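You operate a simulated robot arm through the tools that you are given. There is no shell and no other tool. Be economical: measure what you need, move in short steps, check, and stop when the job is done.

Carry out the task below with a simulated robot arm. There is one attempt and no reset: what you move stays moved.

JOB
Charge the black battery until all four bars show.
Fine: charger switched off again, then the battery back on the side table. Set down upright: black battery. Where these are worked on the way, their far stop is far enough and under half their travel is too little: charger switch.

The check looks at the end state, three seconds after you hand in, the way a careful person would. Anything else that was tipped, shoved, dropped, spilled or broken makes it a failure.

ROBOT AND FRAMES
A 7-joint arm with a two-finger parallel gripper, fixed in place. Base frame: the origin is at the foot of the arm, x ahead of it, y to its left, z up. Units: m, rad, N and s.
With the tool pointing down near the work surface it reaches from about 0.1 to 0.46 m from the base axis. Its first joint turns from -2.007 to 2.007 rad. Payload 3.91 kg.
The tool frame sits at the grasp point between the pads (the TCP): z along the fingers, y along the line on which they close. The tips reach 0.03 m beyond it. The gripper opens to 0.11 m. The fingers are 0.02 m wide and 0.01 m thick; the gripper's body (0.048 by 0.112 m) begins 0.055 m behind the TCP.
Orientation is told as [roll, pitch, yaw] about the base's x, y, z axes, in that order, counted from this pose: with the fingers straight down and closing along the base's y, the tool's x points along the base's -x, its y along +y and its z along -z.

CONTROLS
- The arm moves only by the tool arm_command. Its argument "deltas" is a list of rows, each an object (a shift or turn left out is 0, a gripper value left out holds the last) with "travel": the shift along the tool's x, y, z in m, a list of three; "rotation": the turn, a rotation vector about the tool's x, y, z in rad, a list of three. In form: [{"travel": [tx, ty, tz], "rotation": [ax, ay, az]}, ...]. A call has 1 to 20 rows; each row is the pose to reach, as a shift and turn from the pose commanded when the call began, along the tool's axes at that moment. "claw" is the gripper command, from -1 (shut) to 1 (fully open), values between in proportion, set as the call begins (left out, the last holds). Rows are played at 5 a second. More than 0.05 m and 0.15 rad between two rows, or a gripper value outside its range, and nothing of the call is played. A pose out of reach is approached as far as the arm can. The call stops where the force on the tool passes 40 N (or 10 N more than at its start, if that is more) or the arm is blocked; 0.2 s more then pass. Each finger travels about 0.108 m/s and halts on what it meets, pressing with about 31 N; the grip force reading is that of the motor and also rises with nothing between the fingers. The clock runs only during rows and for 0.2 s after the last one: add rows that repeat a pose to give the fingers time. The reply holds the time, the measured pose of the TCP, the force on the tool along the base axes, the opening and the grip force, in the units named above and with some noise, with the torque about the TCP (base axes, N m) and any sound that the robot's microphone picked up.
- Cameras (640 x 400 px; columns grow to the right, rows downward): "scene" is fixed at [0.2208, 0.5011, 1.8958]; the picture's right is [-0.40, -0.92, 0.00], its down [-0.87, 0.38, -0.30] and it looks along [0.28, -0.12, -0.95] (base axes); focal length 290 px, centre (320, 200). "wrist" rides on the gripper at [0.072, 0.017, -0.103] in the tool frame; the picture's right is [-0.23, 0.97, 0.00], its down [-0.76, -0.18, -0.62] and it looks along [-0.61, -0.14, 0.78] (tool axes); focal length 222 px, centre (320, 200). There is no depth. A picture from a camera that has moved, and an enlarged one, comes with that camera's place and axes in the base frame and with its lens.
- camera(camera): a new picture of that camera. It takes no simulated time.
- slide_trunk(by): slides the trunk up (or, below 0, down) by that many m; the arm rides with it, the base frame stays. It gives what a move gives, with no picture.
- zoom(camera, box): a new picture of the part [left, top, right, bottom] of that camera's present view, enlarged. It takes no simulated time.
- hand_in(): hands the job in; it is judged then, once.

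Work in short steps. Places have to be worked out from the pictures, the camera data and where the tool is seen: move nearer, look again, correct. Check each grasp and each placing, and mend what went wrong. You have 120 turns and 64 pictures in all, those below and enlarged ones among them. Open the gripper and draw the arm clear of the work before you hand the job in, unless the task says otherwise; then end with one line.

The tools are called after ">>>" as name(argument=value, ...) on one line, values as JSON. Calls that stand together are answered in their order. arm_command: Moves the arm, as the interface text tells. Its arguments: {"type":"object","properties":{"deltas":{"type":"array","items":{"type":"object","properties":{"travel":{"type":"array","items":{"type":"number"}},"rotation":{"type":"array","items":{"type":"number"}}}}},"claw":{"type":"number"}},"required":["deltas"]} The other tools are called the same way: slide_trunk (by) slides the trunk up or down; camera (camera) takes a picture; zoom (camera, box) takes an enlarged picture of a part of a camera's view; hand_in () hands the job in.

At the start:

```text
t: 0.0
tcp_pos: [0.3283, 0.3368, 1.4374]
orientation: [0.001, 0.001, 0.001]
wrist_force: [-0.4, 0.8, 0.8]
wrist_torque: [-0.03, 0.02, 0.01]
gripper_width: 0.1102
grasp_force: 0.0
trunk travel left (down, up): [-0.925, 0.065]
```

scene: 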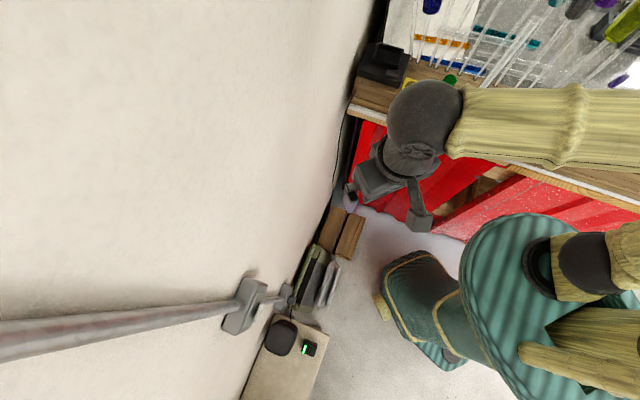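
wrist: 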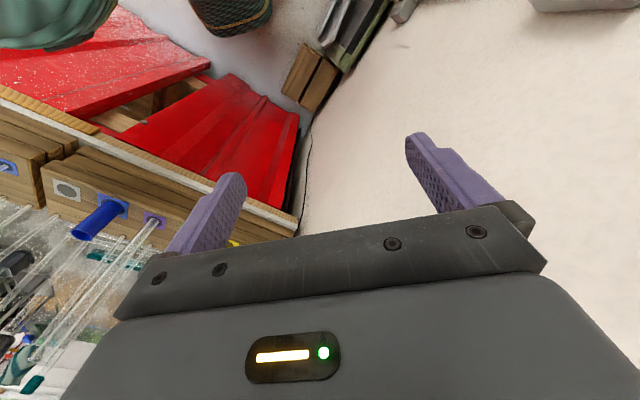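

The scene is viewed from above; I zoom in on the likely battery/charger areas.

>>> zoom(camera="scene", box=[220, 270, 380, 370])

>>> zoom(camera="scene", box=[340, 0, 500, 100])

```text
4.00 times, centred on (300, 320) of scene
camera zoom: at [0.2208, 0.5011, 1.8958], right [-0.4, -0.92, 0.0], down [-0.87, 0.38, -0.3], along [0.28, -0.12, -0.95], focal length 1160 px, centre (400, -280)
```

zoom: 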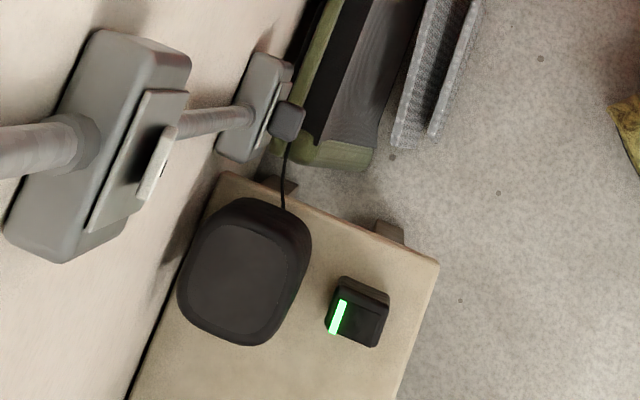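

```text
4.00 times, centred on (420, 50) of scene
camera zoom: at [0.2208, 0.5011, 1.8958], right [-0.4, -0.92, 0.0], down [-0.87, 0.38, -0.3], along [0.28, -0.12, -0.95], focal length 1160 px, centre (-80, 800)
```

zoom: 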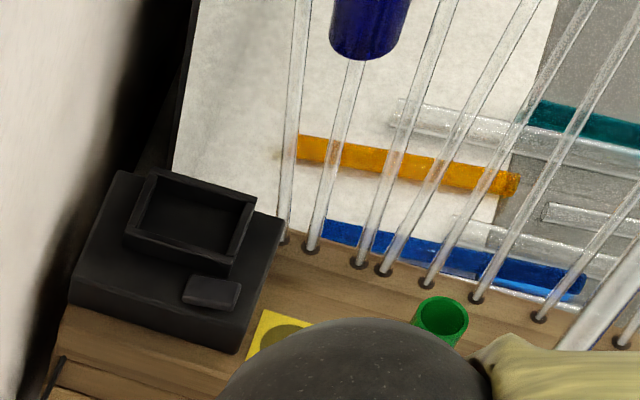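

The charger (socket and switch) seems to be on the bench beyond x≈0.7, and the battery with one bar is on the side table to the left. I test how far forward the arm can reach at this height.

>>> arm_command(deltas=[{"travel": [-0.04, 0, 0]}, {"travel": [-0.08, 0, 0]}, {"travel": [-0.12, 0, 0]}, {"travel": [-0.16, 0, 0]}])

>>> camera(camera="wrist")

>>> camera(camera="scene")

```text
t: 1.0
tcp_pos: [0.4939, 0.3363, 1.4367]
orientation: [0.0, 0.001, 0.001]
wrist_force: [0.9, -0.1, -1.2]
wrist_torque: [0.0, 0.01, -0.01]
gripper_width: 0.11
grasp_force: 0.0
trunk travel left (down, up): [-0.925, 0.065]
```

```text
59 pictures are left
camera wrist: at [0.4218, 0.3539, 1.5397], right [0.23, 0.97, 0.0], down [0.76, -0.18, 0.62], along [0.61, -0.14, -0.78], focal length 222 px, centre (320, 200)
```

wrist: 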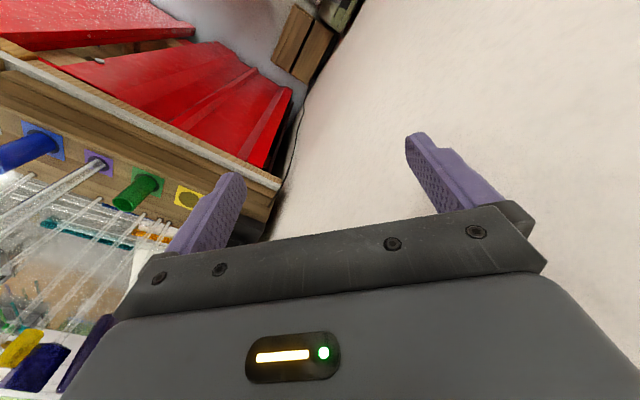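

```text
58 pictures are left
```

scene: 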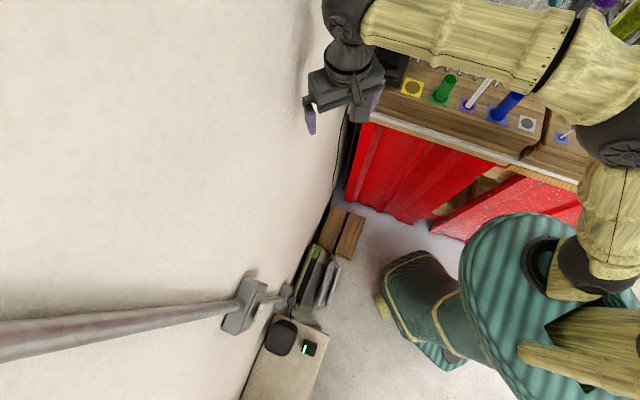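

The arm reaches at least 0.6 m at this height. The wall runs diagonally (about 0.76x+0.65y≈0.65). I move back and left over the side table to see the battery.

>>> arm_command(deltas=[{"travel": [0.045, 0, 0]}, {"travel": [0.09, 0, 0]}, {"travel": [0.135, 0.02, 0]}, {"travel": [0.18, 0.04, 0]}, {"travel": [0.225, 0.06, 0]}, {"travel": [0.265, 0.085, 0]}, {"travel": [0.3, 0.11, 0]}, {"travel": [0.335, 0.135, 0]}, {"travel": [0.36, 0.16, 0]}, {"travel": [0.36, 0.16, 0]}])

>>> camera(camera="wrist")

>>> camera(camera="scene")

```text
t: 3.2
tcp_pos: [0.1312, 0.497, 1.4368]
orientation: [0.0, -0.001, 0.0]
wrist_force: [-0.7, 0.3, -0.4]
wrist_torque: [-0.03, 0.01, -0.02]
gripper_width: 0.1102
grasp_force: 0.1
trunk travel left (down, up): [-0.925, 0.065]
```

```text
57 pictures are left
camera wrist: at [0.0585, 0.5139, 1.5396], right [0.23, 0.97, 0.0], down [0.76, -0.18, 0.62], along [0.61, -0.14, -0.78], focal length 222 px, centre (320, 200)
```

wrist: 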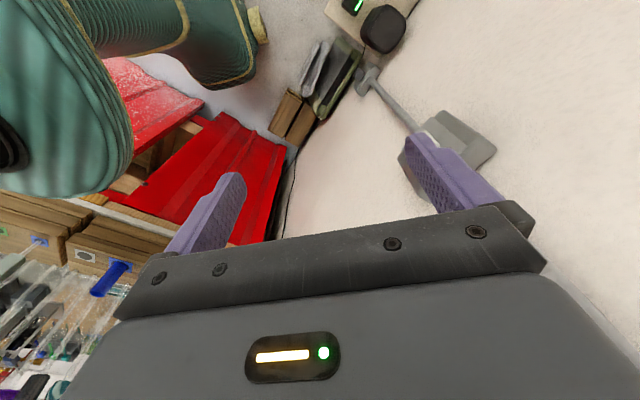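

```text
56 pictures are left
```

scene: 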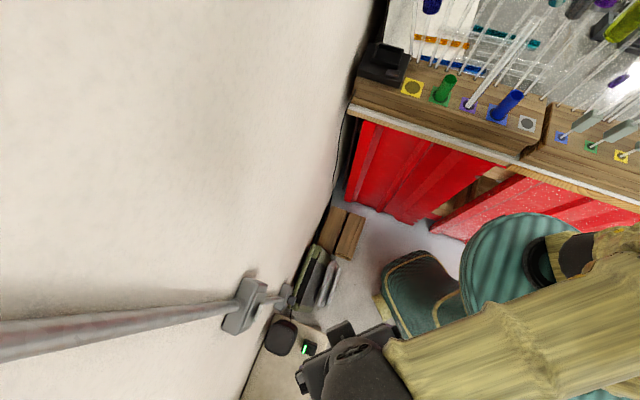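

Triangulating the two views puts the battery at about (0.043, 0.633, 0.58). I lower the trunk and look again from nearer.

>>> slide_trunk(by=-0.45)

>>> arm_command(deltas=[{"travel": [0.03, 0.02, 0]}, {"travel": [0.06, 0.05, 0]}, {"travel": [0.08, 0.08, 0]}, {"travel": [0.08, 0.08, 0]}])

>>> camera(camera="wrist")

```text
refused: -0.45 is not a number from -0.4 to 0.4
```

```text
t: 4.2
tcp_pos: [0.0513, 0.5753, 1.4387]
orientation: [0.0, -0.001, 0.0]
wrist_force: [-0.5, -0.9, 0.6]
wrist_torque: [0.02, -0.02, -0.01]
gripper_width: 0.11
grasp_force: 0.1
trunk travel left (down, up): [-0.925, 0.065]
```

```text
55 pictures are left
camera wrist: at [-0.0217, 0.5941, 1.541], right [0.23, 0.97, 0.0], down [0.76, -0.18, 0.62], along [0.61, -0.14, -0.78], focal length 222 px, centre (320, 200)
```

wrist: 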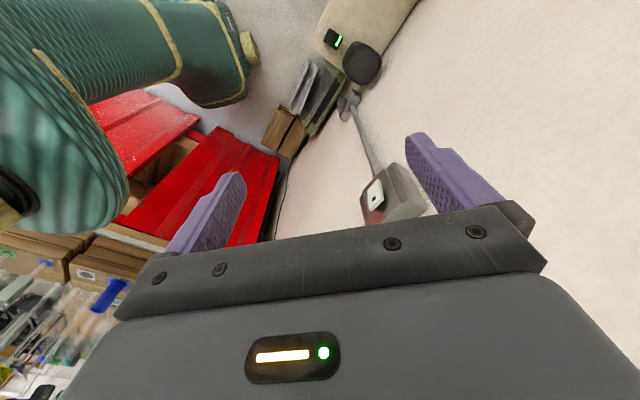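

Battery is in view, clear path below. Lower the trunk 0.4.

>>> slide_trunk(by=-0.4)

>>> camera(camera="wrist")

```text
t: 8.0
tcp_pos: [0.052, 0.5782, 1.0372]
orientation: [-0.001, 0.001, 0.0]
wrist_force: [0.7, -0.3, -0.1]
wrist_torque: [0.01, -0.02, 0.02]
gripper_width: 0.1101
grasp_force: 0.1
trunk travel left (down, up): [-0.525, 0.465]
```

```text
54 pictures are left
camera wrist: at [-0.0223, 0.5953, 1.1403], right [0.23, 0.97, 0.0], down [0.76, -0.18, 0.62], along [0.61, -0.14, -0.78], focal length 222 px, centre (320, 200)
```

wrist: 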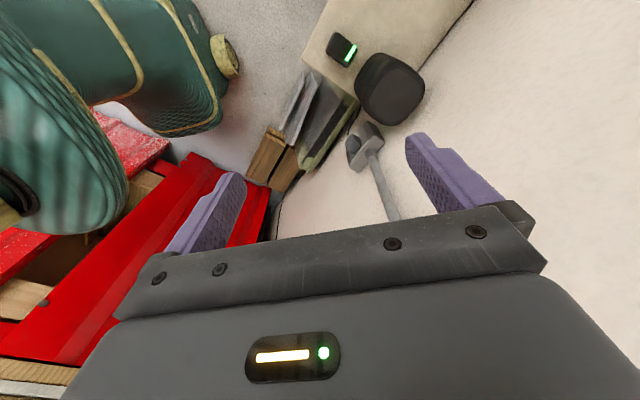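

Battery at ≈(0.034, 0.634, 0.58), consistent. Lower more.

>>> slide_trunk(by=-0.27)

>>> arm_command(deltas=[{"travel": [0.015, 0.02, 0]}, {"travel": [0.015, 0.04, 0]}, {"travel": [0.015, 0.04, 0]}])

>>> camera(camera="wrist")

>>> zoom(camera="wrist", box=[260, 0, 460, 125])

```text
t: 10.8
tcp_pos: [0.0511, 0.5783, 0.7668]
orientation: [-0.001, -0.001, -0.001]
wrist_force: [0.0, 0.3, 0.1]
wrist_torque: [-0.01, 0.02, -0.04]
gripper_width: 0.1098
grasp_force: 0.1
trunk travel left (down, up): [-0.255, 0.735]
```

```text
t: 11.6
tcp_pos: [0.0353, 0.6175, 0.7672]
orientation: [0.0, 0.0, -0.001]
wrist_force: [0.2, -0.2, 0.4]
wrist_torque: [0.03, 0.0, 0.0]
gripper_width: 0.11
grasp_force: 0.0
trunk travel left (down, up): [-0.255, 0.735]
```

```text
53 pictures are left
camera wrist: at [-0.0379, 0.6357, 0.8701], right [0.23, 0.97, 0.0], down [0.76, -0.18, 0.62], along [0.61, -0.14, -0.78], focal length 222 px, centre (320, 200)
```

wrist: 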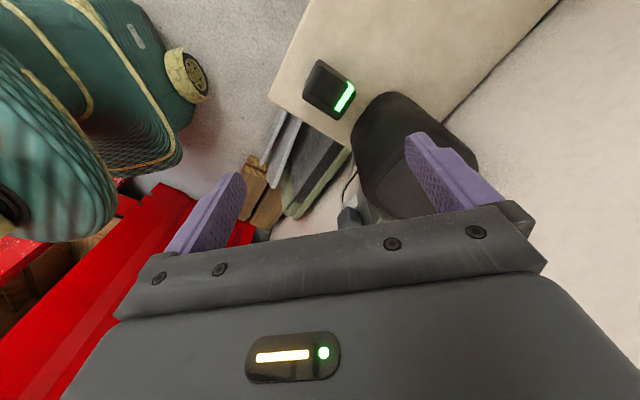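

```text
3.20 times, centred on (360, 62) of wrist
camera zoom: at [-0.0379, 0.6357, 0.8701], right [0.23, 0.97, 0.0], down [0.76, -0.18, 0.62], along [0.61, -0.14, -0.78], focal length 711 px, centre (192, 640)
```

zoom: 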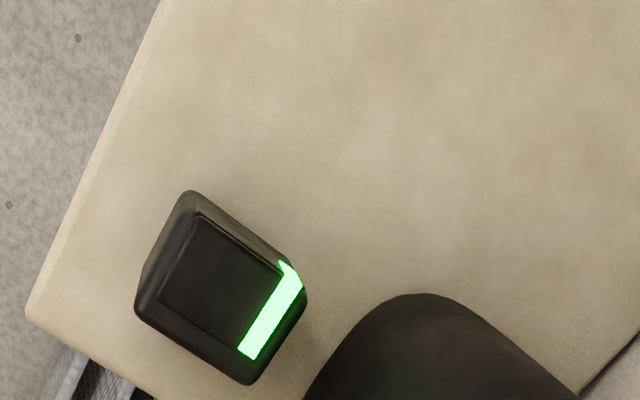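

Battery top center ≈(0.041, 0.632, 0.535), sides ≈0.055 (along +45°) by 0.047. I yaw the tool +45° so the fingers close on the short dimension, and centre above it.

>>> arm_command(deltas=[{"travel": [0, 0.005, 0], "rotation": [0, 0, -0.14]}, {"travel": [-0.003, 0.01, 0], "rotation": [0, 0, -0.28]}, {"travel": [-0.006, 0.014, 0], "rotation": [0, 0, -0.42]}, {"travel": [-0.006, 0.014, 0], "rotation": [0, 0, -0.56]}, {"travel": [-0.006, 0.014, 0], "rotation": [0, 0, -0.7]}, {"travel": [-0.006, 0.014, 0], "rotation": [0, 0, -0.785]}, {"travel": [-0.006, 0.014, 0], "rotation": [0, 0, -0.785]}])

>>> camera(camera="wrist")

```text
t: 13.2
tcp_pos: [0.0417, 0.6317, 0.7681]
orientation: [-0.001, 0.001, 0.788]
wrist_force: [-0.9, -0.4, 0.4]
wrist_torque: [-0.01, 0.01, 0.01]
gripper_width: 0.1101
grasp_force: 0.1
trunk travel left (down, up): [-0.255, 0.735]
```

```text
51 pictures are left
camera wrist: at [-0.022, 0.5933, 0.8701], right [-0.53, 0.85, 0.0], down [0.66, 0.41, 0.62], along [0.53, 0.33, -0.78], focal length 222 px, centre (320, 200)
```

wrist: 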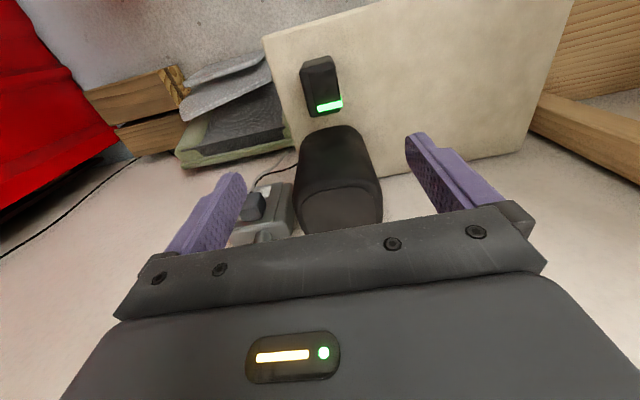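

The speaker-like box beside the battery is taller (top ≈0.61) but about 7 cm away. I zoom in on the battery for its height.

>>> zoom(camera="wrist", box=[264, 40, 376, 110])

>>> zoom(camera="scene", box=[260, 305, 340, 355])

```text
5.71 times, centred on (320, 75) of wrist
camera zoom: at [-0.022, 0.5933, 0.8701], right [-0.53, 0.85, 0.0], down [0.66, 0.41, 0.62], along [0.53, 0.33, -0.78], focal length 1269 px, centre (320, 914)
```

zoom: 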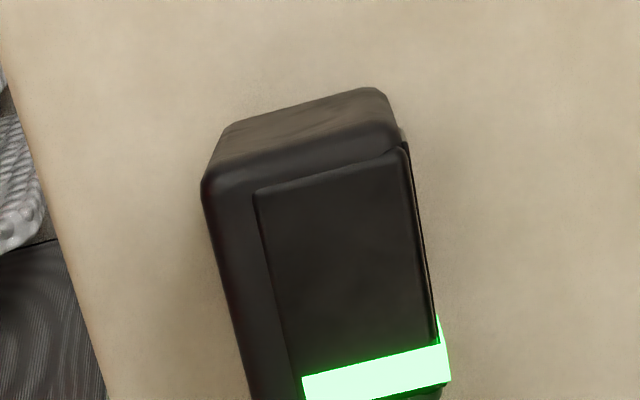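

```text
8.00 times, centred on (300, 330) of scene
camera zoom: at [0.2208, 0.5011, 1.8958], right [-0.4, -0.92, 0.0], down [-0.87, 0.38, -0.3], along [0.28, -0.12, -0.95], focal length 2321 px, centre (480, -840)
```

zoom: 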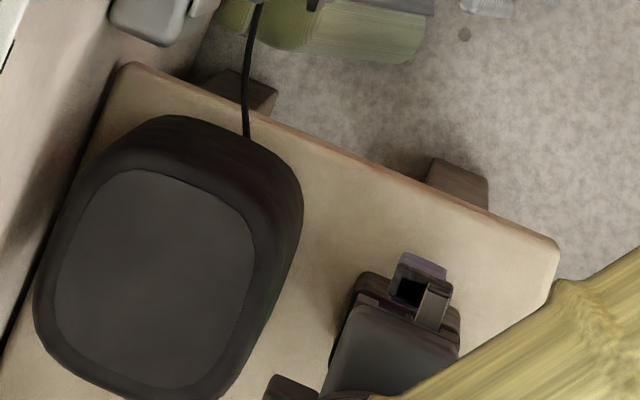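

Re-triangulated: battery top ≈0.565, table ≈0.49, battery centre ≈(0.034, 0.631). I descend to TCP 0.64 and check alignment.

>>> arm_command(deltas=[{"travel": [0.002, 0.003, 0.04]}, {"travel": [0.005, 0.005, 0.08]}, {"travel": [0.005, 0.005, 0.12]}, {"travel": [0.005, 0.005, 0.128]}])

>>> camera(camera="wrist")

```text
t: 14.2
tcp_pos: [0.0346, 0.6325, 0.6379]
orientation: [0.0, -0.002, 0.786]
wrist_force: [0.0, 0.4, 0.4]
wrist_torque: [0.02, 0.0, -0.02]
gripper_width: 0.1098
grasp_force: 0.0
trunk travel left (down, up): [-0.255, 0.735]
```

```text
48 pictures are left
camera wrist: at [-0.0297, 0.5945, 0.7415], right [-0.53, 0.85, 0.0], down [0.66, 0.41, 0.62], along [0.53, 0.33, -0.78], focal length 222 px, centre (320, 200)
```

wrist: 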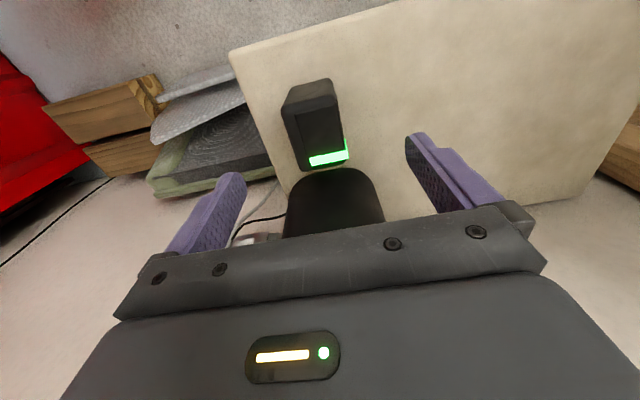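

Well centred. Descend to grip height (TCP ≈0.56).

>>> arm_command(deltas=[{"travel": [0, 0, 0.03]}, {"travel": [0, 0, 0.06]}, {"travel": [0, 0, 0.078]}, {"travel": [0, 0, 0.078]}])

>>> camera(camera="wrist")

```text
t: 15.2
tcp_pos: [0.0339, 0.6315, 0.5594]
orientation: [0.0, 0.0, 0.784]
wrist_force: [0.7, -1.2, 0.2]
wrist_torque: [0.03, -0.01, 0.0]
gripper_width: 0.11
grasp_force: 0.0
trunk travel left (down, up): [-0.255, 0.735]
```

```text
47 pictures are left
camera wrist: at [-0.0309, 0.5928, 0.6625], right [-0.53, 0.85, 0.0], down [0.66, 0.41, 0.62], along [0.53, 0.33, -0.78], focal length 222 px, centre (320, 200)
```

wrist: 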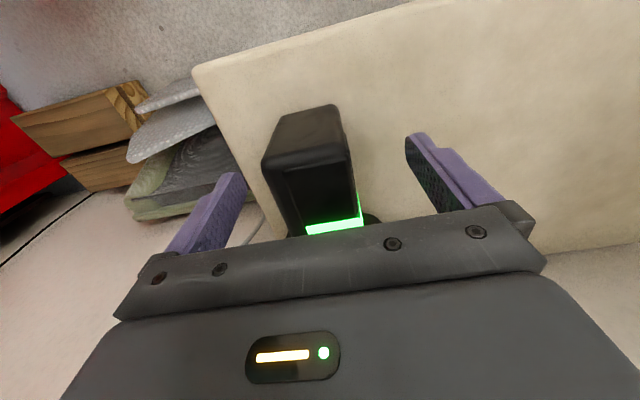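

Battery top is at TCP height, centred between the fingers. Close.

>>> arm_command(deltas=[{"travel": [0, 0, 0]}, {"travel": [0, 0, 0]}, {"travel": [0, 0, 0]}, {"travel": [0, 0, 0]}], claw=-1)

>>> arm_command(deltas=[{"travel": [0, 0, -0.02]}, {"travel": [0, 0, -0.05]}, {"travel": [0, 0, -0.09]}, {"travel": [0, 0, -0.09]}])

>>> camera(camera="wrist")

```text
t: 16.2
tcp_pos: [0.0337, 0.6305, 0.5595]
orientation: [-0.001, 0.002, 0.785]
wrist_force: [-0.3, 1.1, 0.5]
wrist_torque: [0.05, 0.03, -0.02]
gripper_width: 0.0436
grasp_force: 31.1
trunk travel left (down, up): [-0.255, 0.735]
```

```text
t: 17.2
tcp_pos: [0.0343, 0.6301, 0.6515]
orientation: [-0.001, -0.001, 0.785]
wrist_force: [-0.7, 0.0, -2.3]
wrist_torque: [-0.02, -0.01, -0.02]
gripper_width: 0.0435
grasp_force: 31.3
trunk travel left (down, up): [-0.255, 0.735]
```

```text
46 pictures are left
camera wrist: at [-0.0292, 0.5927, 0.7545], right [-0.53, 0.85, 0.0], down [0.66, 0.41, 0.62], along [0.53, 0.33, -0.78], focal length 222 px, centre (320, 200)
```

wrist: 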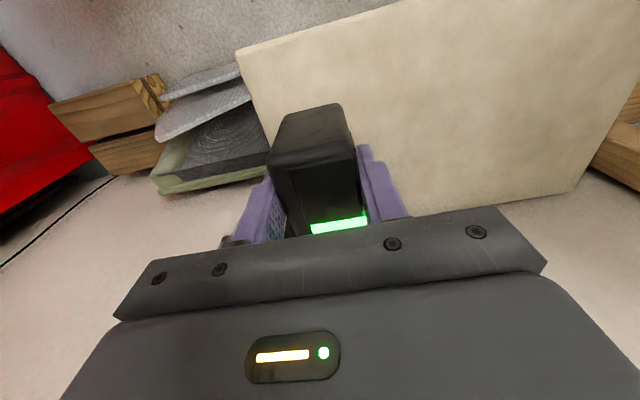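

Grasp holds (width 0.0435, load felt). Raise the trunk in two steps.

>>> slide_trunk(by=0.4)

>>> slide_trunk(by=0.3)

>>> arm_command(deltas=[{"travel": [0.02, 0.03, 0]}, {"travel": [0.04, 0.06, 0]}, {"travel": [0.06, 0.09, 0]}, {"travel": [0.08, 0.12, 0]}, {"travel": [0.08, 0.16, 0]}, {"travel": [0.08, 0.2, 0]}, {"travel": [0.08, 0.24, 0]}, {"travel": [0.08, 0.24, 0]}])

>>> camera(camera="scene")

```text
t: 21.0
tcp_pos: [0.0349, 0.6321, 1.05]
orientation: [0.0, -0.002, 0.786]
wrist_force: [-0.7, -1.1, -2.8]
wrist_torque: [0.01, -0.01, 0.01]
gripper_width: 0.044
grasp_force: 30.4
trunk travel left (down, up): [-0.655, 0.335]
```

```text
t: 24.0
tcp_pos: [0.0351, 0.6318, 1.351]
orientation: [0.001, -0.001, 0.785]
wrist_force: [0.5, 0.1, -2.9]
wrist_torque: [0.0, 0.02, -0.04]
gripper_width: 0.0436
grasp_force: 30.9
trunk travel left (down, up): [-0.955, 0.035]
```

```text
t: 25.8
tcp_pos: [-0.1329, 0.6544, 1.3398]
orientation: [0.005, -0.002, 0.762]
wrist_force: [-0.2, 0.1, -3.1]
wrist_torque: [0.01, 0.0, 0.0]
gripper_width: 0.044
grasp_force: 31.0
out of reach, approached as far as the arm can: row 5, 6, 7, 8
trunk travel left (down, up): [-0.955, 0.035]
```

```text
45 pictures are left
```

scene: 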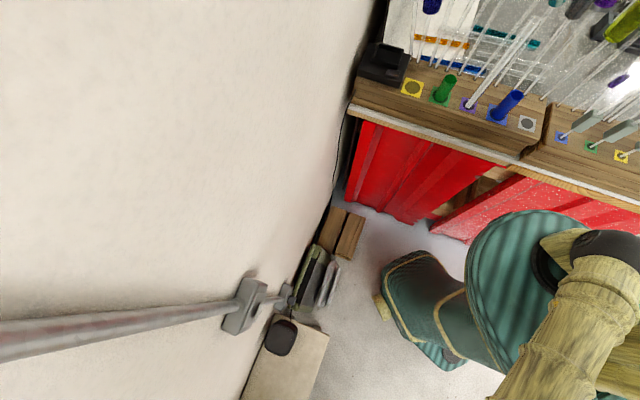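

I had the tool-y sign reversed (tool y points to (-0.7,+0.7)); nothing was touched. I head back with the right sign.

>>> arm_command(deltas=[{"travel": [0, -0.045, 0]}, {"travel": [0, -0.09, 0]}, {"travel": [0, -0.135, 0]}, {"travel": [0, -0.18, 0]}, {"travel": [0, -0.22, 0]}, {"travel": [0, -0.22, 0]}])

```text
t: 27.2
tcp_pos: [-0.0163, 0.6615, 1.3842]
orientation: [-0.001, 0.0, 0.787]
wrist_force: [-0.1, 0.5, -2.8]
wrist_torque: [0.0, -0.03, -0.01]
gripper_width: 0.0438
grasp_force: 31.6
out of reach, approached as far as the arm can: row 1, 2, 3, 4, 5, 6
trunk travel left (down, up): [-0.955, 0.035]
```

Continue inward toward the base to get well within reach.

>>> arm_command(deltas=[{"travel": [0.02, -0.03, 0]}, {"travel": [0.04, -0.06, 0]}, {"travel": [0.06, -0.09, 0]}, {"travel": [0.085, -0.127, 0]}, {"travel": [0.085, -0.127, 0]}])

```text
t: 28.4
tcp_pos: [0.0003, 0.6512, 1.4203]
orientation: [-0.002, 0.001, 0.784]
wrist_force: [0.0, -0.4, -3.3]
wrist_torque: [0.02, 0.02, -0.01]
gripper_width: 0.0439
grasp_force: 31.0
out of reach, approached as far as the arm can: row 1, 2, 3, 4, 5
trunk travel left (down, up): [-0.955, 0.035]
```

Odd residuals; I hold the pose to learn what the commanded reference is.

>>> arm_command(deltas=[{"travel": [0, 0, 0]}, {"travel": [0, 0, 0]}])

>>> camera(camera="scene")

```text
t: 29.0
tcp_pos: [-0.0012, 0.6512, 1.4208]
orientation: [-0.001, 0.003, 0.786]
wrist_force: [-0.2, -0.3, -3.6]
wrist_torque: [0.05, -0.01, 0.02]
gripper_width: 0.0438
grasp_force: 31.2
trunk travel left (down, up): [-0.955, 0.035]
```

```text
44 pictures are left
```

scene: 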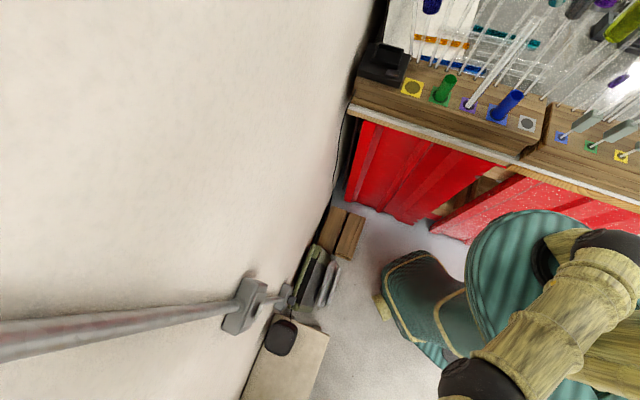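

The reference follows the reached pose. A wrist joint is probably near a limit, so I reduce yaw while moving toward +x.

>>> arm_command(deltas=[{"travel": [0, -0.01, 0], "rotation": [0, 0, 0.12]}, {"travel": [0, -0.02, 0], "rotation": [0, 0, 0.24]}, {"travel": [0, -0.03, 0], "rotation": [0, 0, 0.36]}, {"travel": [0, -0.03, 0], "rotation": [0, 0, 0.36]}])

```text
t: 30.0
tcp_pos: [0.0186, 0.6479, 1.4298]
orientation: [-0.002, 0.0, 0.425]
wrist_force: [0.7, -0.4, -3.0]
wrist_torque: [0.03, 0.02, 0.04]
gripper_width: 0.044
grasp_force: 30.5
out of reach, approached as far as the arm can: row 1, 2, 3, 4
trunk travel left (down, up): [-0.955, 0.035]
```

Try a slow purely radial inward move.

>>> arm_command(deltas=[{"travel": [0.008, -0.018, 0]}, {"travel": [0.016, -0.036, 0]}, {"travel": [0.024, -0.054, 0]}, {"travel": [0.032, -0.072, 0]}, {"travel": [0.041, -0.091, 0]}, {"travel": [0.041, -0.091, 0]}])

```text
t: 31.4
tcp_pos: [0.0099, 0.6364, 1.4547]
orientation: [-0.002, -0.001, 0.426]
wrist_force: [-0.4, 0.3, -3.0]
wrist_torque: [0.01, -0.02, 0.0]
gripper_width: 0.044
grasp_force: 30.8
out of reach, approached as far as the arm can: row 1, 2, 3, 4, 5, 6
trunk travel left (down, up): [-0.955, 0.035]
```

The arm seems stuck straight at its reach sphere. The elbow bends towards positive azimuth, so I move in −x with a chord cutting inside the sphere to re-bend it.

>>> arm_command(deltas=[{"travel": [0.04, -0.002, 0]}, {"travel": [0.08, -0.005, 0]}, {"travel": [0.12, -0.008, 0]}, {"travel": [0.16, -0.01, 0]}, {"travel": [0.16, -0.01, 0]}])

```text
t: 32.6
tcp_pos: [-0.1299, 0.5685, 1.4528]
orientation: [-0.005, 0.0, 0.424]
wrist_force: [1.3, 1.0, -4.0]
wrist_torque: [-0.05, 0.07, 0.01]
gripper_width: 0.0436
grasp_force: 31.0
out of reach, approached as far as the arm can: row 1, 2
trunk travel left (down, up): [-0.955, 0.035]
```

Unstuck (radius now 0.58). Move inward and toward +x, staying well inside reach.

>>> arm_command(deltas=[{"travel": [0.01, -0.03, 0]}, {"travel": [0.01, -0.065, 0]}, {"travel": [-0.01, -0.1, 0]}, {"travel": [-0.04, -0.13, 0]}, {"travel": [-0.069, -0.163, 0]}, {"travel": [-0.069, -0.163, 0]}])

```text
t: 34.0
tcp_pos: [0.0, 0.445, 1.4541]
orientation: [0.0, 0.001, 0.43]
wrist_force: [0.4, 1.1, -4.3]
wrist_torque: [0.01, -0.04, 0.04]
gripper_width: 0.0441
grasp_force: 31.0
trunk travel left (down, up): [-0.955, 0.035]
```

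Back in normal workspace. Move toward the bench.

>>> arm_command(deltas=[{"travel": [-0.024, -0.035, 0]}, {"travel": [-0.048, -0.07, 0]}, {"travel": [-0.072, -0.106, 0]}, {"travel": [-0.096, -0.141, 0]}, {"travel": [-0.12, -0.176, 0]}, {"travel": [-0.143, -0.212, 0]}, {"travel": [-0.167, -0.247, 0]}, {"travel": [-0.191, -0.282, 0]}, {"travel": [-0.215, -0.317, 0]}, {"travel": [-0.239, -0.353, 0]}, {"travel": [-0.263, -0.388, 0]}, {"travel": [-0.263, -0.388, 0]}])

>>> camera(camera="wrist")

>>> zoom(camera="scene", box=[320, 0, 480, 100])

```text
t: 36.6
tcp_pos: [0.4014, 0.1996, 1.4568]
orientation: [0.001, -0.002, 0.426]
wrist_force: [-0.3, 0.3, -3.0]
wrist_torque: [-0.04, -0.01, 0.04]
gripper_width: 0.0438
grasp_force: 30.9
trunk travel left (down, up): [-0.955, 0.035]
```

```text
43 pictures are left
camera wrist: at [0.3275, 0.1863, 1.5604], right [-0.2, 0.98, 0.0], down [0.77, 0.15, 0.62], along [0.61, 0.12, -0.78], focal length 222 px, centre (320, 200)
```

wrist: 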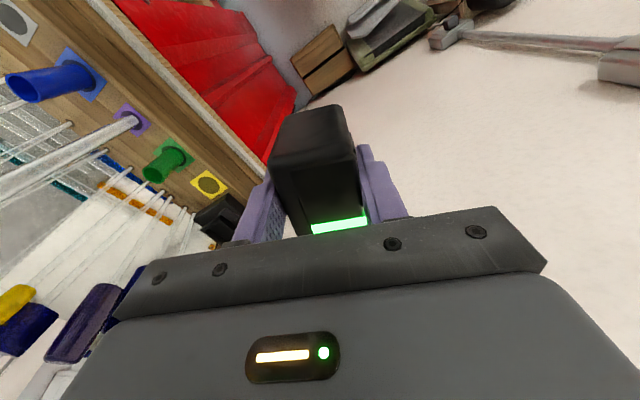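

```text
4.00 times, centred on (400, 50) of scene
camera zoom: at [0.2208, 0.5011, 1.8958], right [-0.4, -0.92, 0.0], down [-0.87, 0.38, -0.3], along [0.28, -0.12, -0.95], focal length 1160 px, centre (0, 800)
```

zoom: 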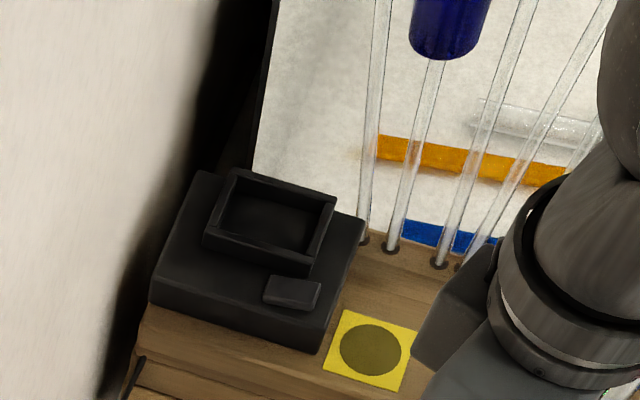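

Bench top ≈1.116. The charger is near (0.78, 0.03), at the edge of reach. I get closer with yaw back to 0.785 for a better look.

>>> arm_command(deltas=[{"travel": [-0.03, -0.025, 0], "rotation": [0, 0, -0.12]}, {"travel": [-0.06, -0.06, 0], "rotation": [0, 0, -0.24]}, {"travel": [-0.08, -0.095, 0], "rotation": [0, 0, -0.36]}, {"travel": [-0.08, -0.12, 0], "rotation": [0, 0, -0.36]}, {"travel": [-0.08, -0.14, 0], "rotation": [0, 0, -0.36]}, {"travel": [-0.08, -0.14, 0], "rotation": [0, 0, -0.36]}])

>>> camera(camera="wrist")

```text
t: 38.0
tcp_pos: [0.5311, 0.1049, 1.4567]
orientation: [0.001, 0.001, 0.786]
wrist_force: [0.0, -0.7, -2.4]
wrist_torque: [-0.01, 0.01, 0.0]
gripper_width: 0.0436
grasp_force: 31.0
trunk travel left (down, up): [-0.955, 0.035]
```

```text
41 pictures are left
camera wrist: at [0.4681, 0.0669, 1.559], right [-0.53, 0.85, 0.0], down [0.66, 0.41, 0.62], along [0.53, 0.33, -0.78], focal length 222 px, centre (320, 200)
```

wrist: 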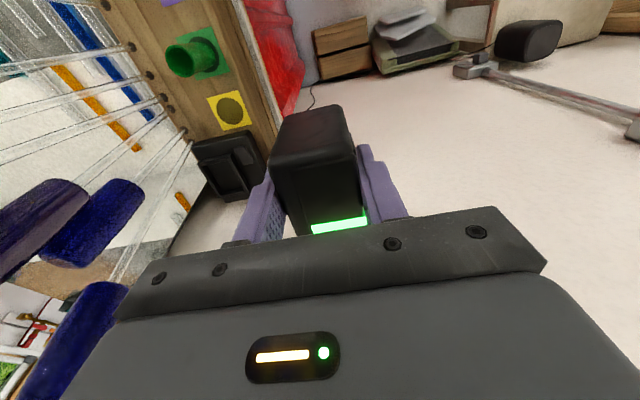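

>>> zoom(camera="wrist", box=[170, 80, 298, 220])

```text
2.86 times, centred on (234, 150) of wrist
camera zoom: at [0.4681, 0.0669, 1.559], right [-0.53, 0.85, 0.0], down [0.66, 0.41, 0.62], along [0.53, 0.33, -0.78], focal length 635 px, centre (566, 343)
```

zoom: 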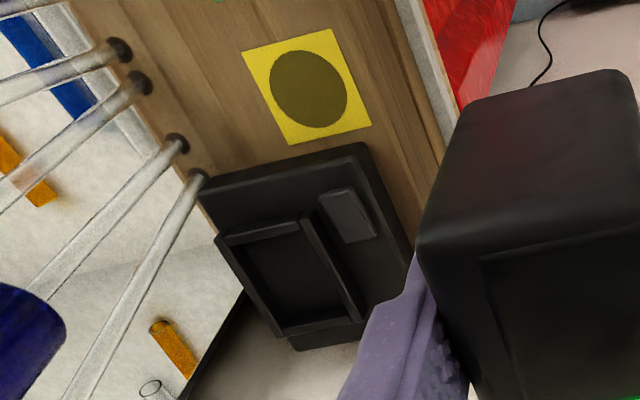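

Geometry: socket rim centre ≈(0.775, 0.031, 1.184), long axis 46°; switch ≈(0.711, 0.048, 1.179); rods near (0.776, −0.064). I approach in steps to see if the reach suffices.

>>> arm_command(deltas=[{"travel": [-0.015, -0.041, 0.01]}, {"travel": [-0.03, -0.082, 0.03]}, {"travel": [-0.046, -0.124, 0.05]}, {"travel": [-0.046, -0.124, 0.05]}])

>>> camera(camera="scene")

```text
t: 39.0
tcp_pos: [0.6494, 0.0493, 1.4055]
orientation: [0.0, 0.0, 0.783]
wrist_force: [-0.1, -0.5, -3.2]
wrist_torque: [0.03, -0.02, -0.04]
gripper_width: 0.044
grasp_force: 31.0
trunk travel left (down, up): [-0.955, 0.035]
```

```text
39 pictures are left
```

scene: 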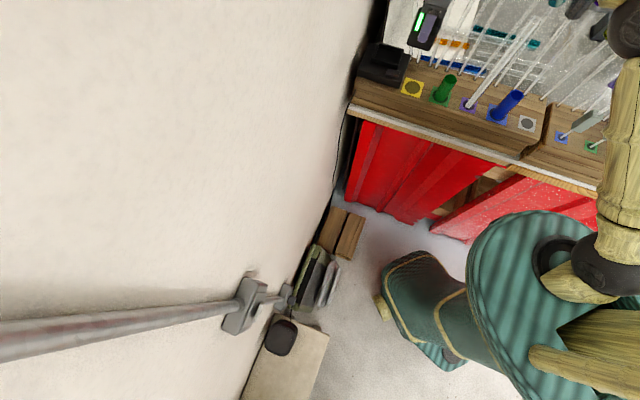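

The arm is nearly straight at r=0.65 with vertical tool. A tilt about the closing axis should extend the reach; I test 30° tilt over the charger at a safe height.

>>> arm_command(deltas=[{"travel": [0, 0, 0], "rotation": [0, -0.14, 0]}, {"travel": [0, 0, 0], "rotation": [0, -0.28, 0]}, {"travel": [0, 0, 0], "rotation": [0, -0.42, 0]}, {"travel": [0, 0, 0], "rotation": [0, -0.52, 0]}, {"travel": [-0.02, -0.025, 0.01], "rotation": [0, -0.52, 0]}, {"travel": [-0.04, -0.05, 0.02], "rotation": [0, -0.52, 0]}, {"travel": [-0.06, -0.075, 0.03], "rotation": [0, -0.52, 0]}, {"travel": [-0.0764, -0.102, 0.04], "rotation": [0, -0.52, 0]}, {"travel": [-0.0764, -0.102, 0.04], "rotation": [0, -0.52, 0]}])

>>> camera(camera="wrist")

```text
t: 41.0
tcp_pos: [0.7733, 0.0371, 1.368]
orientation: [0.0, -0.52, 0.792]
wrist_force: [-28.8, 13.9, -4.3]
wrist_torque: [-0.67, -1.44, -1.23]
gripper_width: 0.0437
grasp_force: 30.7
trunk travel left (down, up): [-0.955, 0.035]
```

```text
38 pictures are left
camera wrist: at [0.6796, -0.0308, 1.4211], right [-0.55, 0.83, 0.11], down [0.37, 0.12, 0.92], along [0.74, 0.55, -0.38], focal length 222 px, centre (320, 200)
```

wrist: 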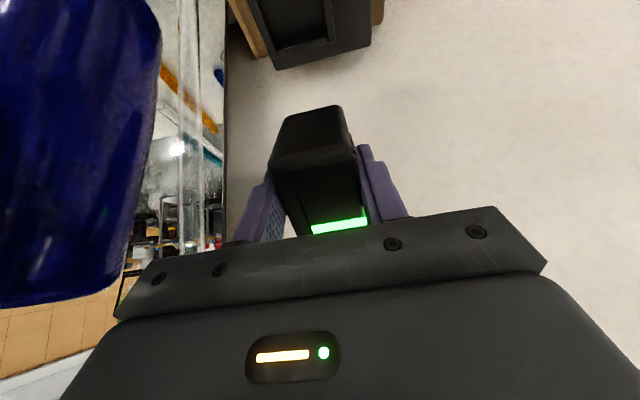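

Reach works, but force (−29, +14) shows contact with the blue rod top on the −y side. I back off along tool +y immediately.

>>> arm_command(deltas=[{"travel": [0, 0.02, 0]}, {"travel": [0, 0.05, -0.01]}, {"travel": [0, 0.08, -0.03]}, {"travel": [0, 0.1, -0.06]}, {"travel": [0, 0.1, -0.06]}])

>>> camera(camera="wrist")

>>> camera(camera="scene")

```text
t: 42.2
tcp_pos: [0.6871, 0.0808, 1.4162]
orientation: [0.001, -0.519, 0.785]
wrist_force: [-0.8, 0.1, -3.1]
wrist_torque: [0.0, 0.06, 0.01]
gripper_width: 0.0437
grasp_force: 30.8
trunk travel left (down, up): [-0.955, 0.035]
```

```text
37 pictures are left
camera wrist: at [0.5942, 0.0137, 1.4699], right [-0.55, 0.83, 0.11], down [0.38, 0.12, 0.92], along [0.75, 0.55, -0.38], focal length 222 px, centre (320, 200)
```

wrist: 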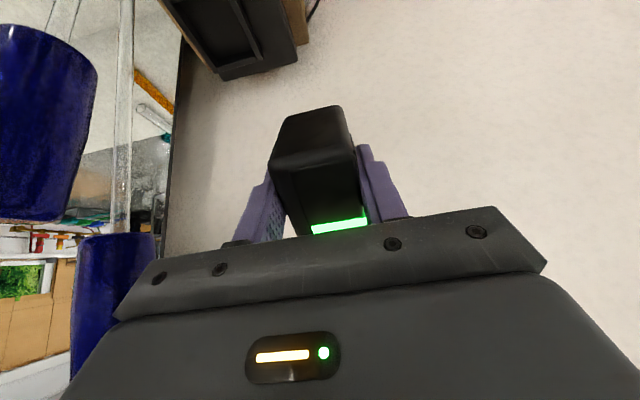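

```text
36 pictures are left
```

scene: 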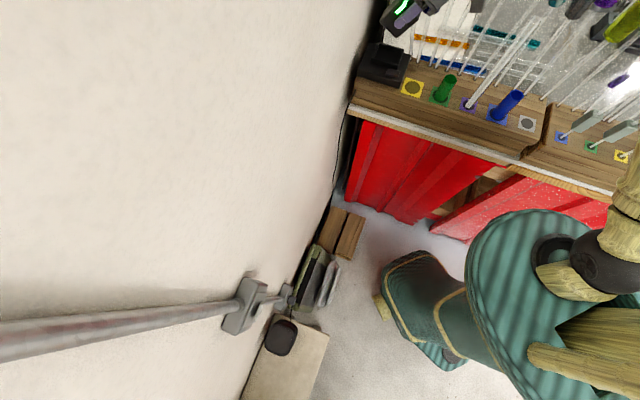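

Plan: the hand's wide side conflicts with the blue sleeves on the rods, so I must approach the charger with closing axis along the wall normal (yaw −45°) and the wrist leaning towards the robot. That needs a re-grasp: go back to the side table, set the battery down at yaw 0, regrasp tilted. First back off and untilt.

>>> arm_command(deltas=[{"travel": [0.012, 0.036, -0.011]}, {"travel": [0.024, 0.073, -0.021]}, {"travel": [0.036, 0.11, -0.032]}, {"travel": [0.048, 0.146, -0.042], "rotation": [0, 0.13, 0]}, {"travel": [0.06, 0.183, -0.052], "rotation": [0, 0.26, 0]}, {"travel": [0.07, 0.219, -0.063], "rotation": [0, 0.39, 0]}, {"travel": [0.07, 0.219, -0.063], "rotation": [0, 0.52, 0]}, {"travel": [0.07, 0.219, -0.063], "rotation": [0, 0.52, 0]}])

>>> zoom(camera="scene", box=[340, 0, 500, 100])

```text
t: 44.0
tcp_pos: [0.4652, 0.1727, 1.4372]
orientation: [-0.002, -0.001, 0.785]
wrist_force: [0.0, -0.3, -3.8]
wrist_torque: [0.0, -0.01, -0.01]
gripper_width: 0.0439
grasp_force: 31.0
trunk travel left (down, up): [-0.955, 0.035]
```

```text
4.00 times, centred on (420, 50) of scene
camera zoom: at [0.2208, 0.5011, 1.8958], right [-0.4, -0.92, 0.0], down [-0.87, 0.38, -0.3], along [0.28, -0.12, -0.95], focal length 1160 px, centre (-80, 800)
```

zoom: 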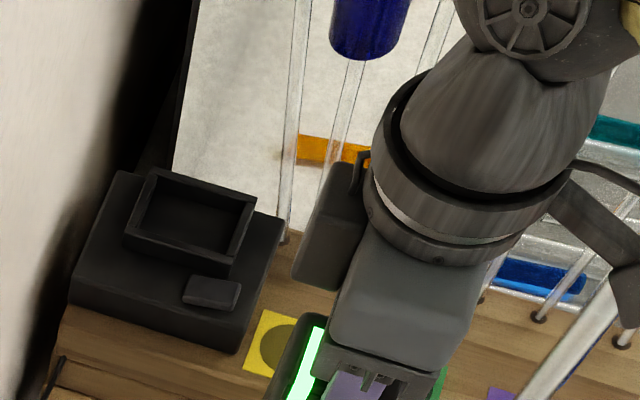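

Rods and sleeves look unchanged. Travel back toward the side table at safe radius while yawing to 0.

>>> arm_command(deltas=[{"travel": [0.0, 0.045, 0], "rotation": [0, 0, 0.1]}, {"travel": [0.0, 0.09, 0], "rotation": [0, 0, 0.2]}, {"travel": [0.003, 0.135, 0], "rotation": [0, 0, 0.3]}, {"travel": [0.004, 0.18, 0], "rotation": [0, 0, 0.4]}, {"travel": [0.005, 0.225, 0], "rotation": [0, 0, 0.5]}, {"travel": [0.006, 0.265, 0], "rotation": [0, 0, 0.6]}, {"travel": [0.01, 0.3, 0], "rotation": [0, 0, 0.7]}, {"travel": [0.03, 0.34, 0], "rotation": [0, 0, 0.785]}, {"travel": [0.045, 0.38, 0], "rotation": [0, 0, 0.785]}, {"travel": [0.06, 0.42, 0], "rotation": [0, 0, 0.785]}, {"travel": [0.075, 0.46, 0], "rotation": [0, 0, 0.785]}, {"travel": [0.091, 0.496, 0], "rotation": [0, 0, 0.785]}, {"travel": [0.091, 0.496, 0], "rotation": [0, 0, 0.785]}])

>>> slide_trunk(by=-0.4)

>>> slide_trunk(by=-0.27)

```text
t: 46.8
tcp_pos: [0.0514, 0.4569, 1.4369]
orientation: [-0.001, -0.001, 0.0]
wrist_force: [-0.1, -0.3, -3.8]
wrist_torque: [0.0, 0.06, 0.0]
gripper_width: 0.0438
grasp_force: 30.7
trunk travel left (down, up): [-0.955, 0.035]
```

```text
t: 50.6
tcp_pos: [0.0503, 0.4556, 1.0365]
orientation: [-0.002, 0.0, 0.0]
wrist_force: [0.3, 0.3, -2.5]
wrist_torque: [0.01, 0.02, -0.01]
gripper_width: 0.044
grasp_force: 31.0
trunk travel left (down, up): [-0.555, 0.435]
```

```text
t: 53.4
tcp_pos: [0.0517, 0.4574, 0.7664]
orientation: [0.0, -0.002, -0.001]
wrist_force: [1.1, -0.3, -3.0]
wrist_torque: [0.01, 0.03, 0.0]
gripper_width: 0.0437
grasp_force: 31.2
trunk travel left (down, up): [-0.285, 0.705]
```

Extend over the table at (0.012, 0.632) and lower to TCP 0.60.

>>> arm_command(deltas=[{"travel": [0.01, 0.044, 0]}, {"travel": [0.02, 0.088, 0.02]}, {"travel": [0.03, 0.132, 0.06]}, {"travel": [0.04, 0.175, 0.1]}, {"travel": [0.04, 0.175, 0.14]}, {"travel": [0.04, 0.175, 0.165]}, {"travel": [0.04, 0.175, 0.165]}])

>>> camera(camera="wrist")

```text
refused: row 3 steps farther than a row can; nothing moved
```

```text
34 pictures are left
camera wrist: at [-0.0222, 0.4747, 0.8692], right [0.23, 0.97, 0.0], down [0.76, -0.18, 0.62], along [0.61, -0.14, -0.78], focal length 222 px, centre (320, 200)
```

wrist: 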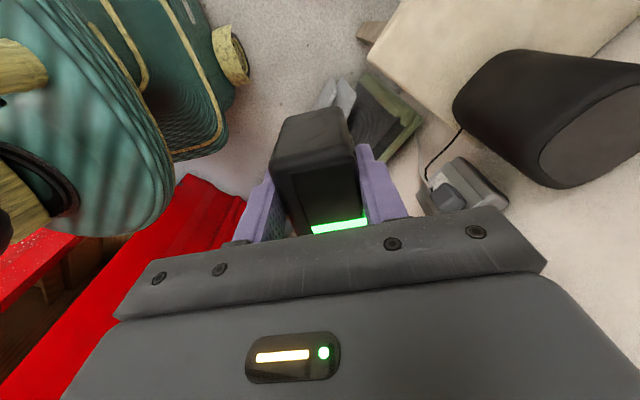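

Same move with smaller steps.

>>> arm_command(deltas=[{"travel": [0.01, 0.04, 0]}, {"travel": [0.02, 0.08, 0]}, {"travel": [0.03, 0.12, 0]}, {"travel": [0.035, 0.15, 0.03]}, {"travel": [0.04, 0.175, 0.06]}, {"travel": [0.04, 0.175, 0.1]}, {"travel": [0.04, 0.175, 0.14]}, {"travel": [0.04, 0.175, 0.165]}, {"travel": [0.04, 0.175, 0.165]}])

>>> camera(camera="wrist")

```text
t: 55.4
tcp_pos: [0.0092, 0.6322, 0.6007]
orientation: [0.0, 0.0, -0.001]
wrist_force: [0.2, 0.5, -3.7]
wrist_torque: [0.04, 0.03, 0.0]
gripper_width: 0.0439
grasp_force: 30.8
trunk travel left (down, up): [-0.285, 0.705]
```

```text
33 pictures are left
camera wrist: at [-0.0633, 0.6507, 0.7036], right [0.23, 0.97, 0.0], down [0.76, -0.18, 0.62], along [0.61, -0.14, -0.78], focal length 222 px, centre (320, 200)
```

wrist: 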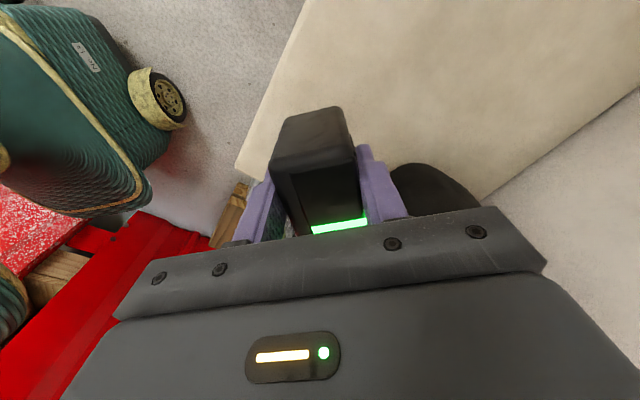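

Battery is over the table. Lower to 0.560 gently.

>>> arm_command(deltas=[{"travel": [0, 0, 0.02]}, {"travel": [0, 0, 0.034]}, {"travel": [0, 0, 0.04]}, {"travel": [0, 0, 0.041]}])

```text
t: 56.4
tcp_pos: [0.0101, 0.6315, 0.5603]
orientation: [0.001, 0.0, 0.002]
wrist_force: [-1.6, 1.1, 2.4]
wrist_torque: [-0.07, -0.09, -0.01]
gripper_width: 0.0438
grasp_force: 30.8
trunk travel left (down, up): [-0.285, 0.705]
```

Contact felt (weight off). Open the gripper and rise straight up.

>>> arm_command(deltas=[{"travel": [0, 0, 0]}, {"travel": [0, 0, 0]}, {"travel": [0, 0, 0]}], claw=0.7)

>>> arm_command(deltas=[{"travel": [0, 0, -0.03]}, {"travel": [0, 0, -0.07]}, {"travel": [0, 0, -0.11]}, {"travel": [0, 0, -0.14]}, {"travel": [0, 0, -0.14]}])

>>> camera(camera="wrist")

```text
t: 57.2
tcp_pos: [0.0102, 0.6311, 0.5603]
orientation: [0.001, 0.0, -0.001]
wrist_force: [0.0, 0.1, 0.4]
wrist_torque: [0.01, -0.03, -0.01]
gripper_width: 0.0936
grasp_force: 0.0
trunk travel left (down, up): [-0.285, 0.705]
```

```text
t: 58.4
tcp_pos: [0.012, 0.6291, 0.7014]
orientation: [0.001, 0.002, -0.001]
wrist_force: [-0.2, -0.4, 0.8]
wrist_torque: [0.0, -0.01, 0.0]
gripper_width: 0.0935
grasp_force: 0.0
trunk travel left (down, up): [-0.285, 0.705]
```

```text
32 pictures are left
camera wrist: at [-0.0611, 0.6469, 0.8038], right [0.23, 0.97, 0.0], down [0.76, -0.18, 0.62], along [0.61, -0.14, -0.78], focal length 222 px, centre (320, 200)
```

wrist: 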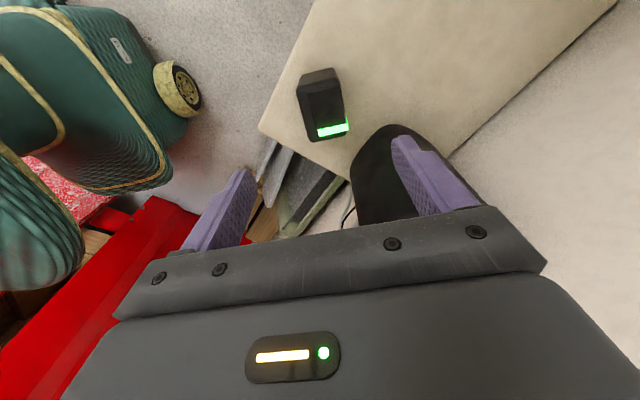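

Battery upright at ≈(0.010, 0.632). Now yaw to +90° (closing along the long side), pulling slightly inward.

>>> arm_command(deltas=[{"travel": [0, -0.01, 0], "rotation": [0, 0, -0.14]}, {"travel": [0, -0.02, 0], "rotation": [0, 0, -0.28]}, {"travel": [0, -0.03, 0], "rotation": [0, 0, -0.42]}, {"travel": [0, -0.04, 0], "rotation": [0, 0, -0.56]}, {"travel": [0, -0.05, 0], "rotation": [0, 0, -0.7]}, {"travel": [0, -0.06, 0], "rotation": [0, 0, -0.84]}, {"travel": [0, -0.06, 0], "rotation": [0, 0, -0.98]}, {"travel": [0, -0.06, 0], "rotation": [0, 0, -1.12]}, {"travel": [0, -0.06, 0], "rotation": [0, 0, -1.26]}, {"travel": [0, -0.06, 0], "rotation": [0, 0, -1.4]}, {"travel": [0, -0.06, 0], "rotation": [0, 0, -1.54]}, {"travel": [0, -0.06, 0], "rotation": [0, 0, -1.571]}, {"travel": [0, -0.06, 0], "rotation": [0, 0, -1.571]}])

>>> arm_command(deltas=[{"travel": [0, 0, 0], "rotation": [0, -0.13, 0]}, {"travel": [0, 0, 0], "rotation": [0, -0.26, 0]}, {"travel": [0, 0, 0], "rotation": [0, -0.39, 0]}, {"travel": [0, 0, 0], "rotation": [0, -0.5, 0]}, {"travel": [-0.03, 0, 0], "rotation": [0, -0.5, 0]}, {"travel": [-0.03, 0, 0], "rotation": [0, -0.5, 0]}])

>>> camera(camera="wrist")

```text
t: 61.2
tcp_pos: [0.0102, 0.5705, 0.7008]
orientation: [0.0, 0.0, 1.572]
wrist_force: [-0.2, -0.5, 0.2]
wrist_torque: [0.0, 0.01, 0.0]
gripper_width: 0.0932
grasp_force: 0.0
trunk travel left (down, up): [-0.285, 0.705]
```

```text
t: 62.6
tcp_pos: [0.01, 0.6021, 0.7006]
orientation: [0.0, -0.502, 1.573]
wrist_force: [-0.2, -0.2, -0.2]
wrist_torque: [-0.02, 0.02, 0.0]
gripper_width: 0.0933
grasp_force: 0.1
trunk travel left (down, up): [-0.285, 0.705]
```

```text
31 pictures are left
camera wrist: at [-0.0071, 0.4896, 0.7557], right [-0.97, 0.2, 0.11], down [0.18, 0.37, 0.91], along [0.14, 0.91, -0.4], focal length 222 px, centre (320, 200)
```

wrist: 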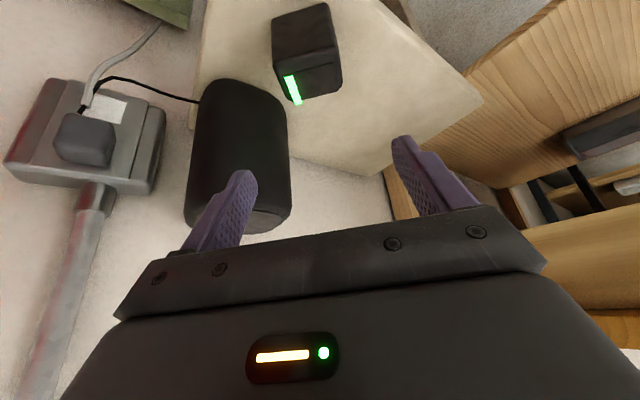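

Good view. Descend toward the battery (target TCP 0.010, 0.632, 0.553), stopping part way to check.

>>> arm_command(deltas=[{"travel": [0.012, 0, 0.036]}, {"travel": [0.022, 0, 0.072]}, {"travel": [0.033, 0, 0.105]}, {"travel": [0.033, 0, 0.105]}])

>>> camera(camera="wrist")

```text
t: 63.6
tcp_pos: [0.0102, 0.6228, 0.5923]
orientation: [0.001, -0.498, 1.57]
wrist_force: [-1.2, -1.0, 0.2]
wrist_torque: [-0.02, 0.0, -0.02]
gripper_width: 0.0936
grasp_force: 0.2
trunk travel left (down, up): [-0.285, 0.705]
```

```text
30 pictures are left
camera wrist: at [-0.0074, 0.5116, 0.6472], right [-0.97, 0.2, 0.11], down [0.18, 0.37, 0.91], along [0.14, 0.91, -0.4], focal length 222 px, centre (320, 200)
```

wrist: 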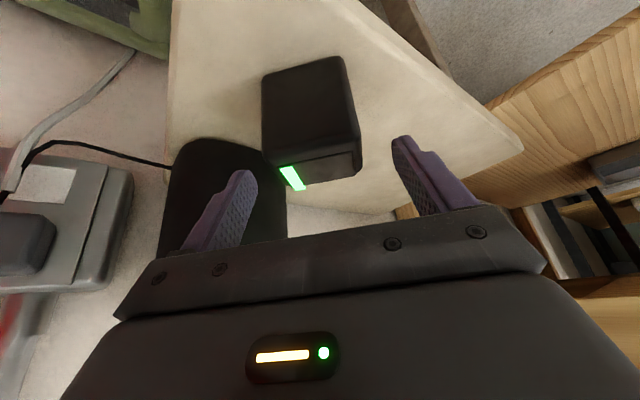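

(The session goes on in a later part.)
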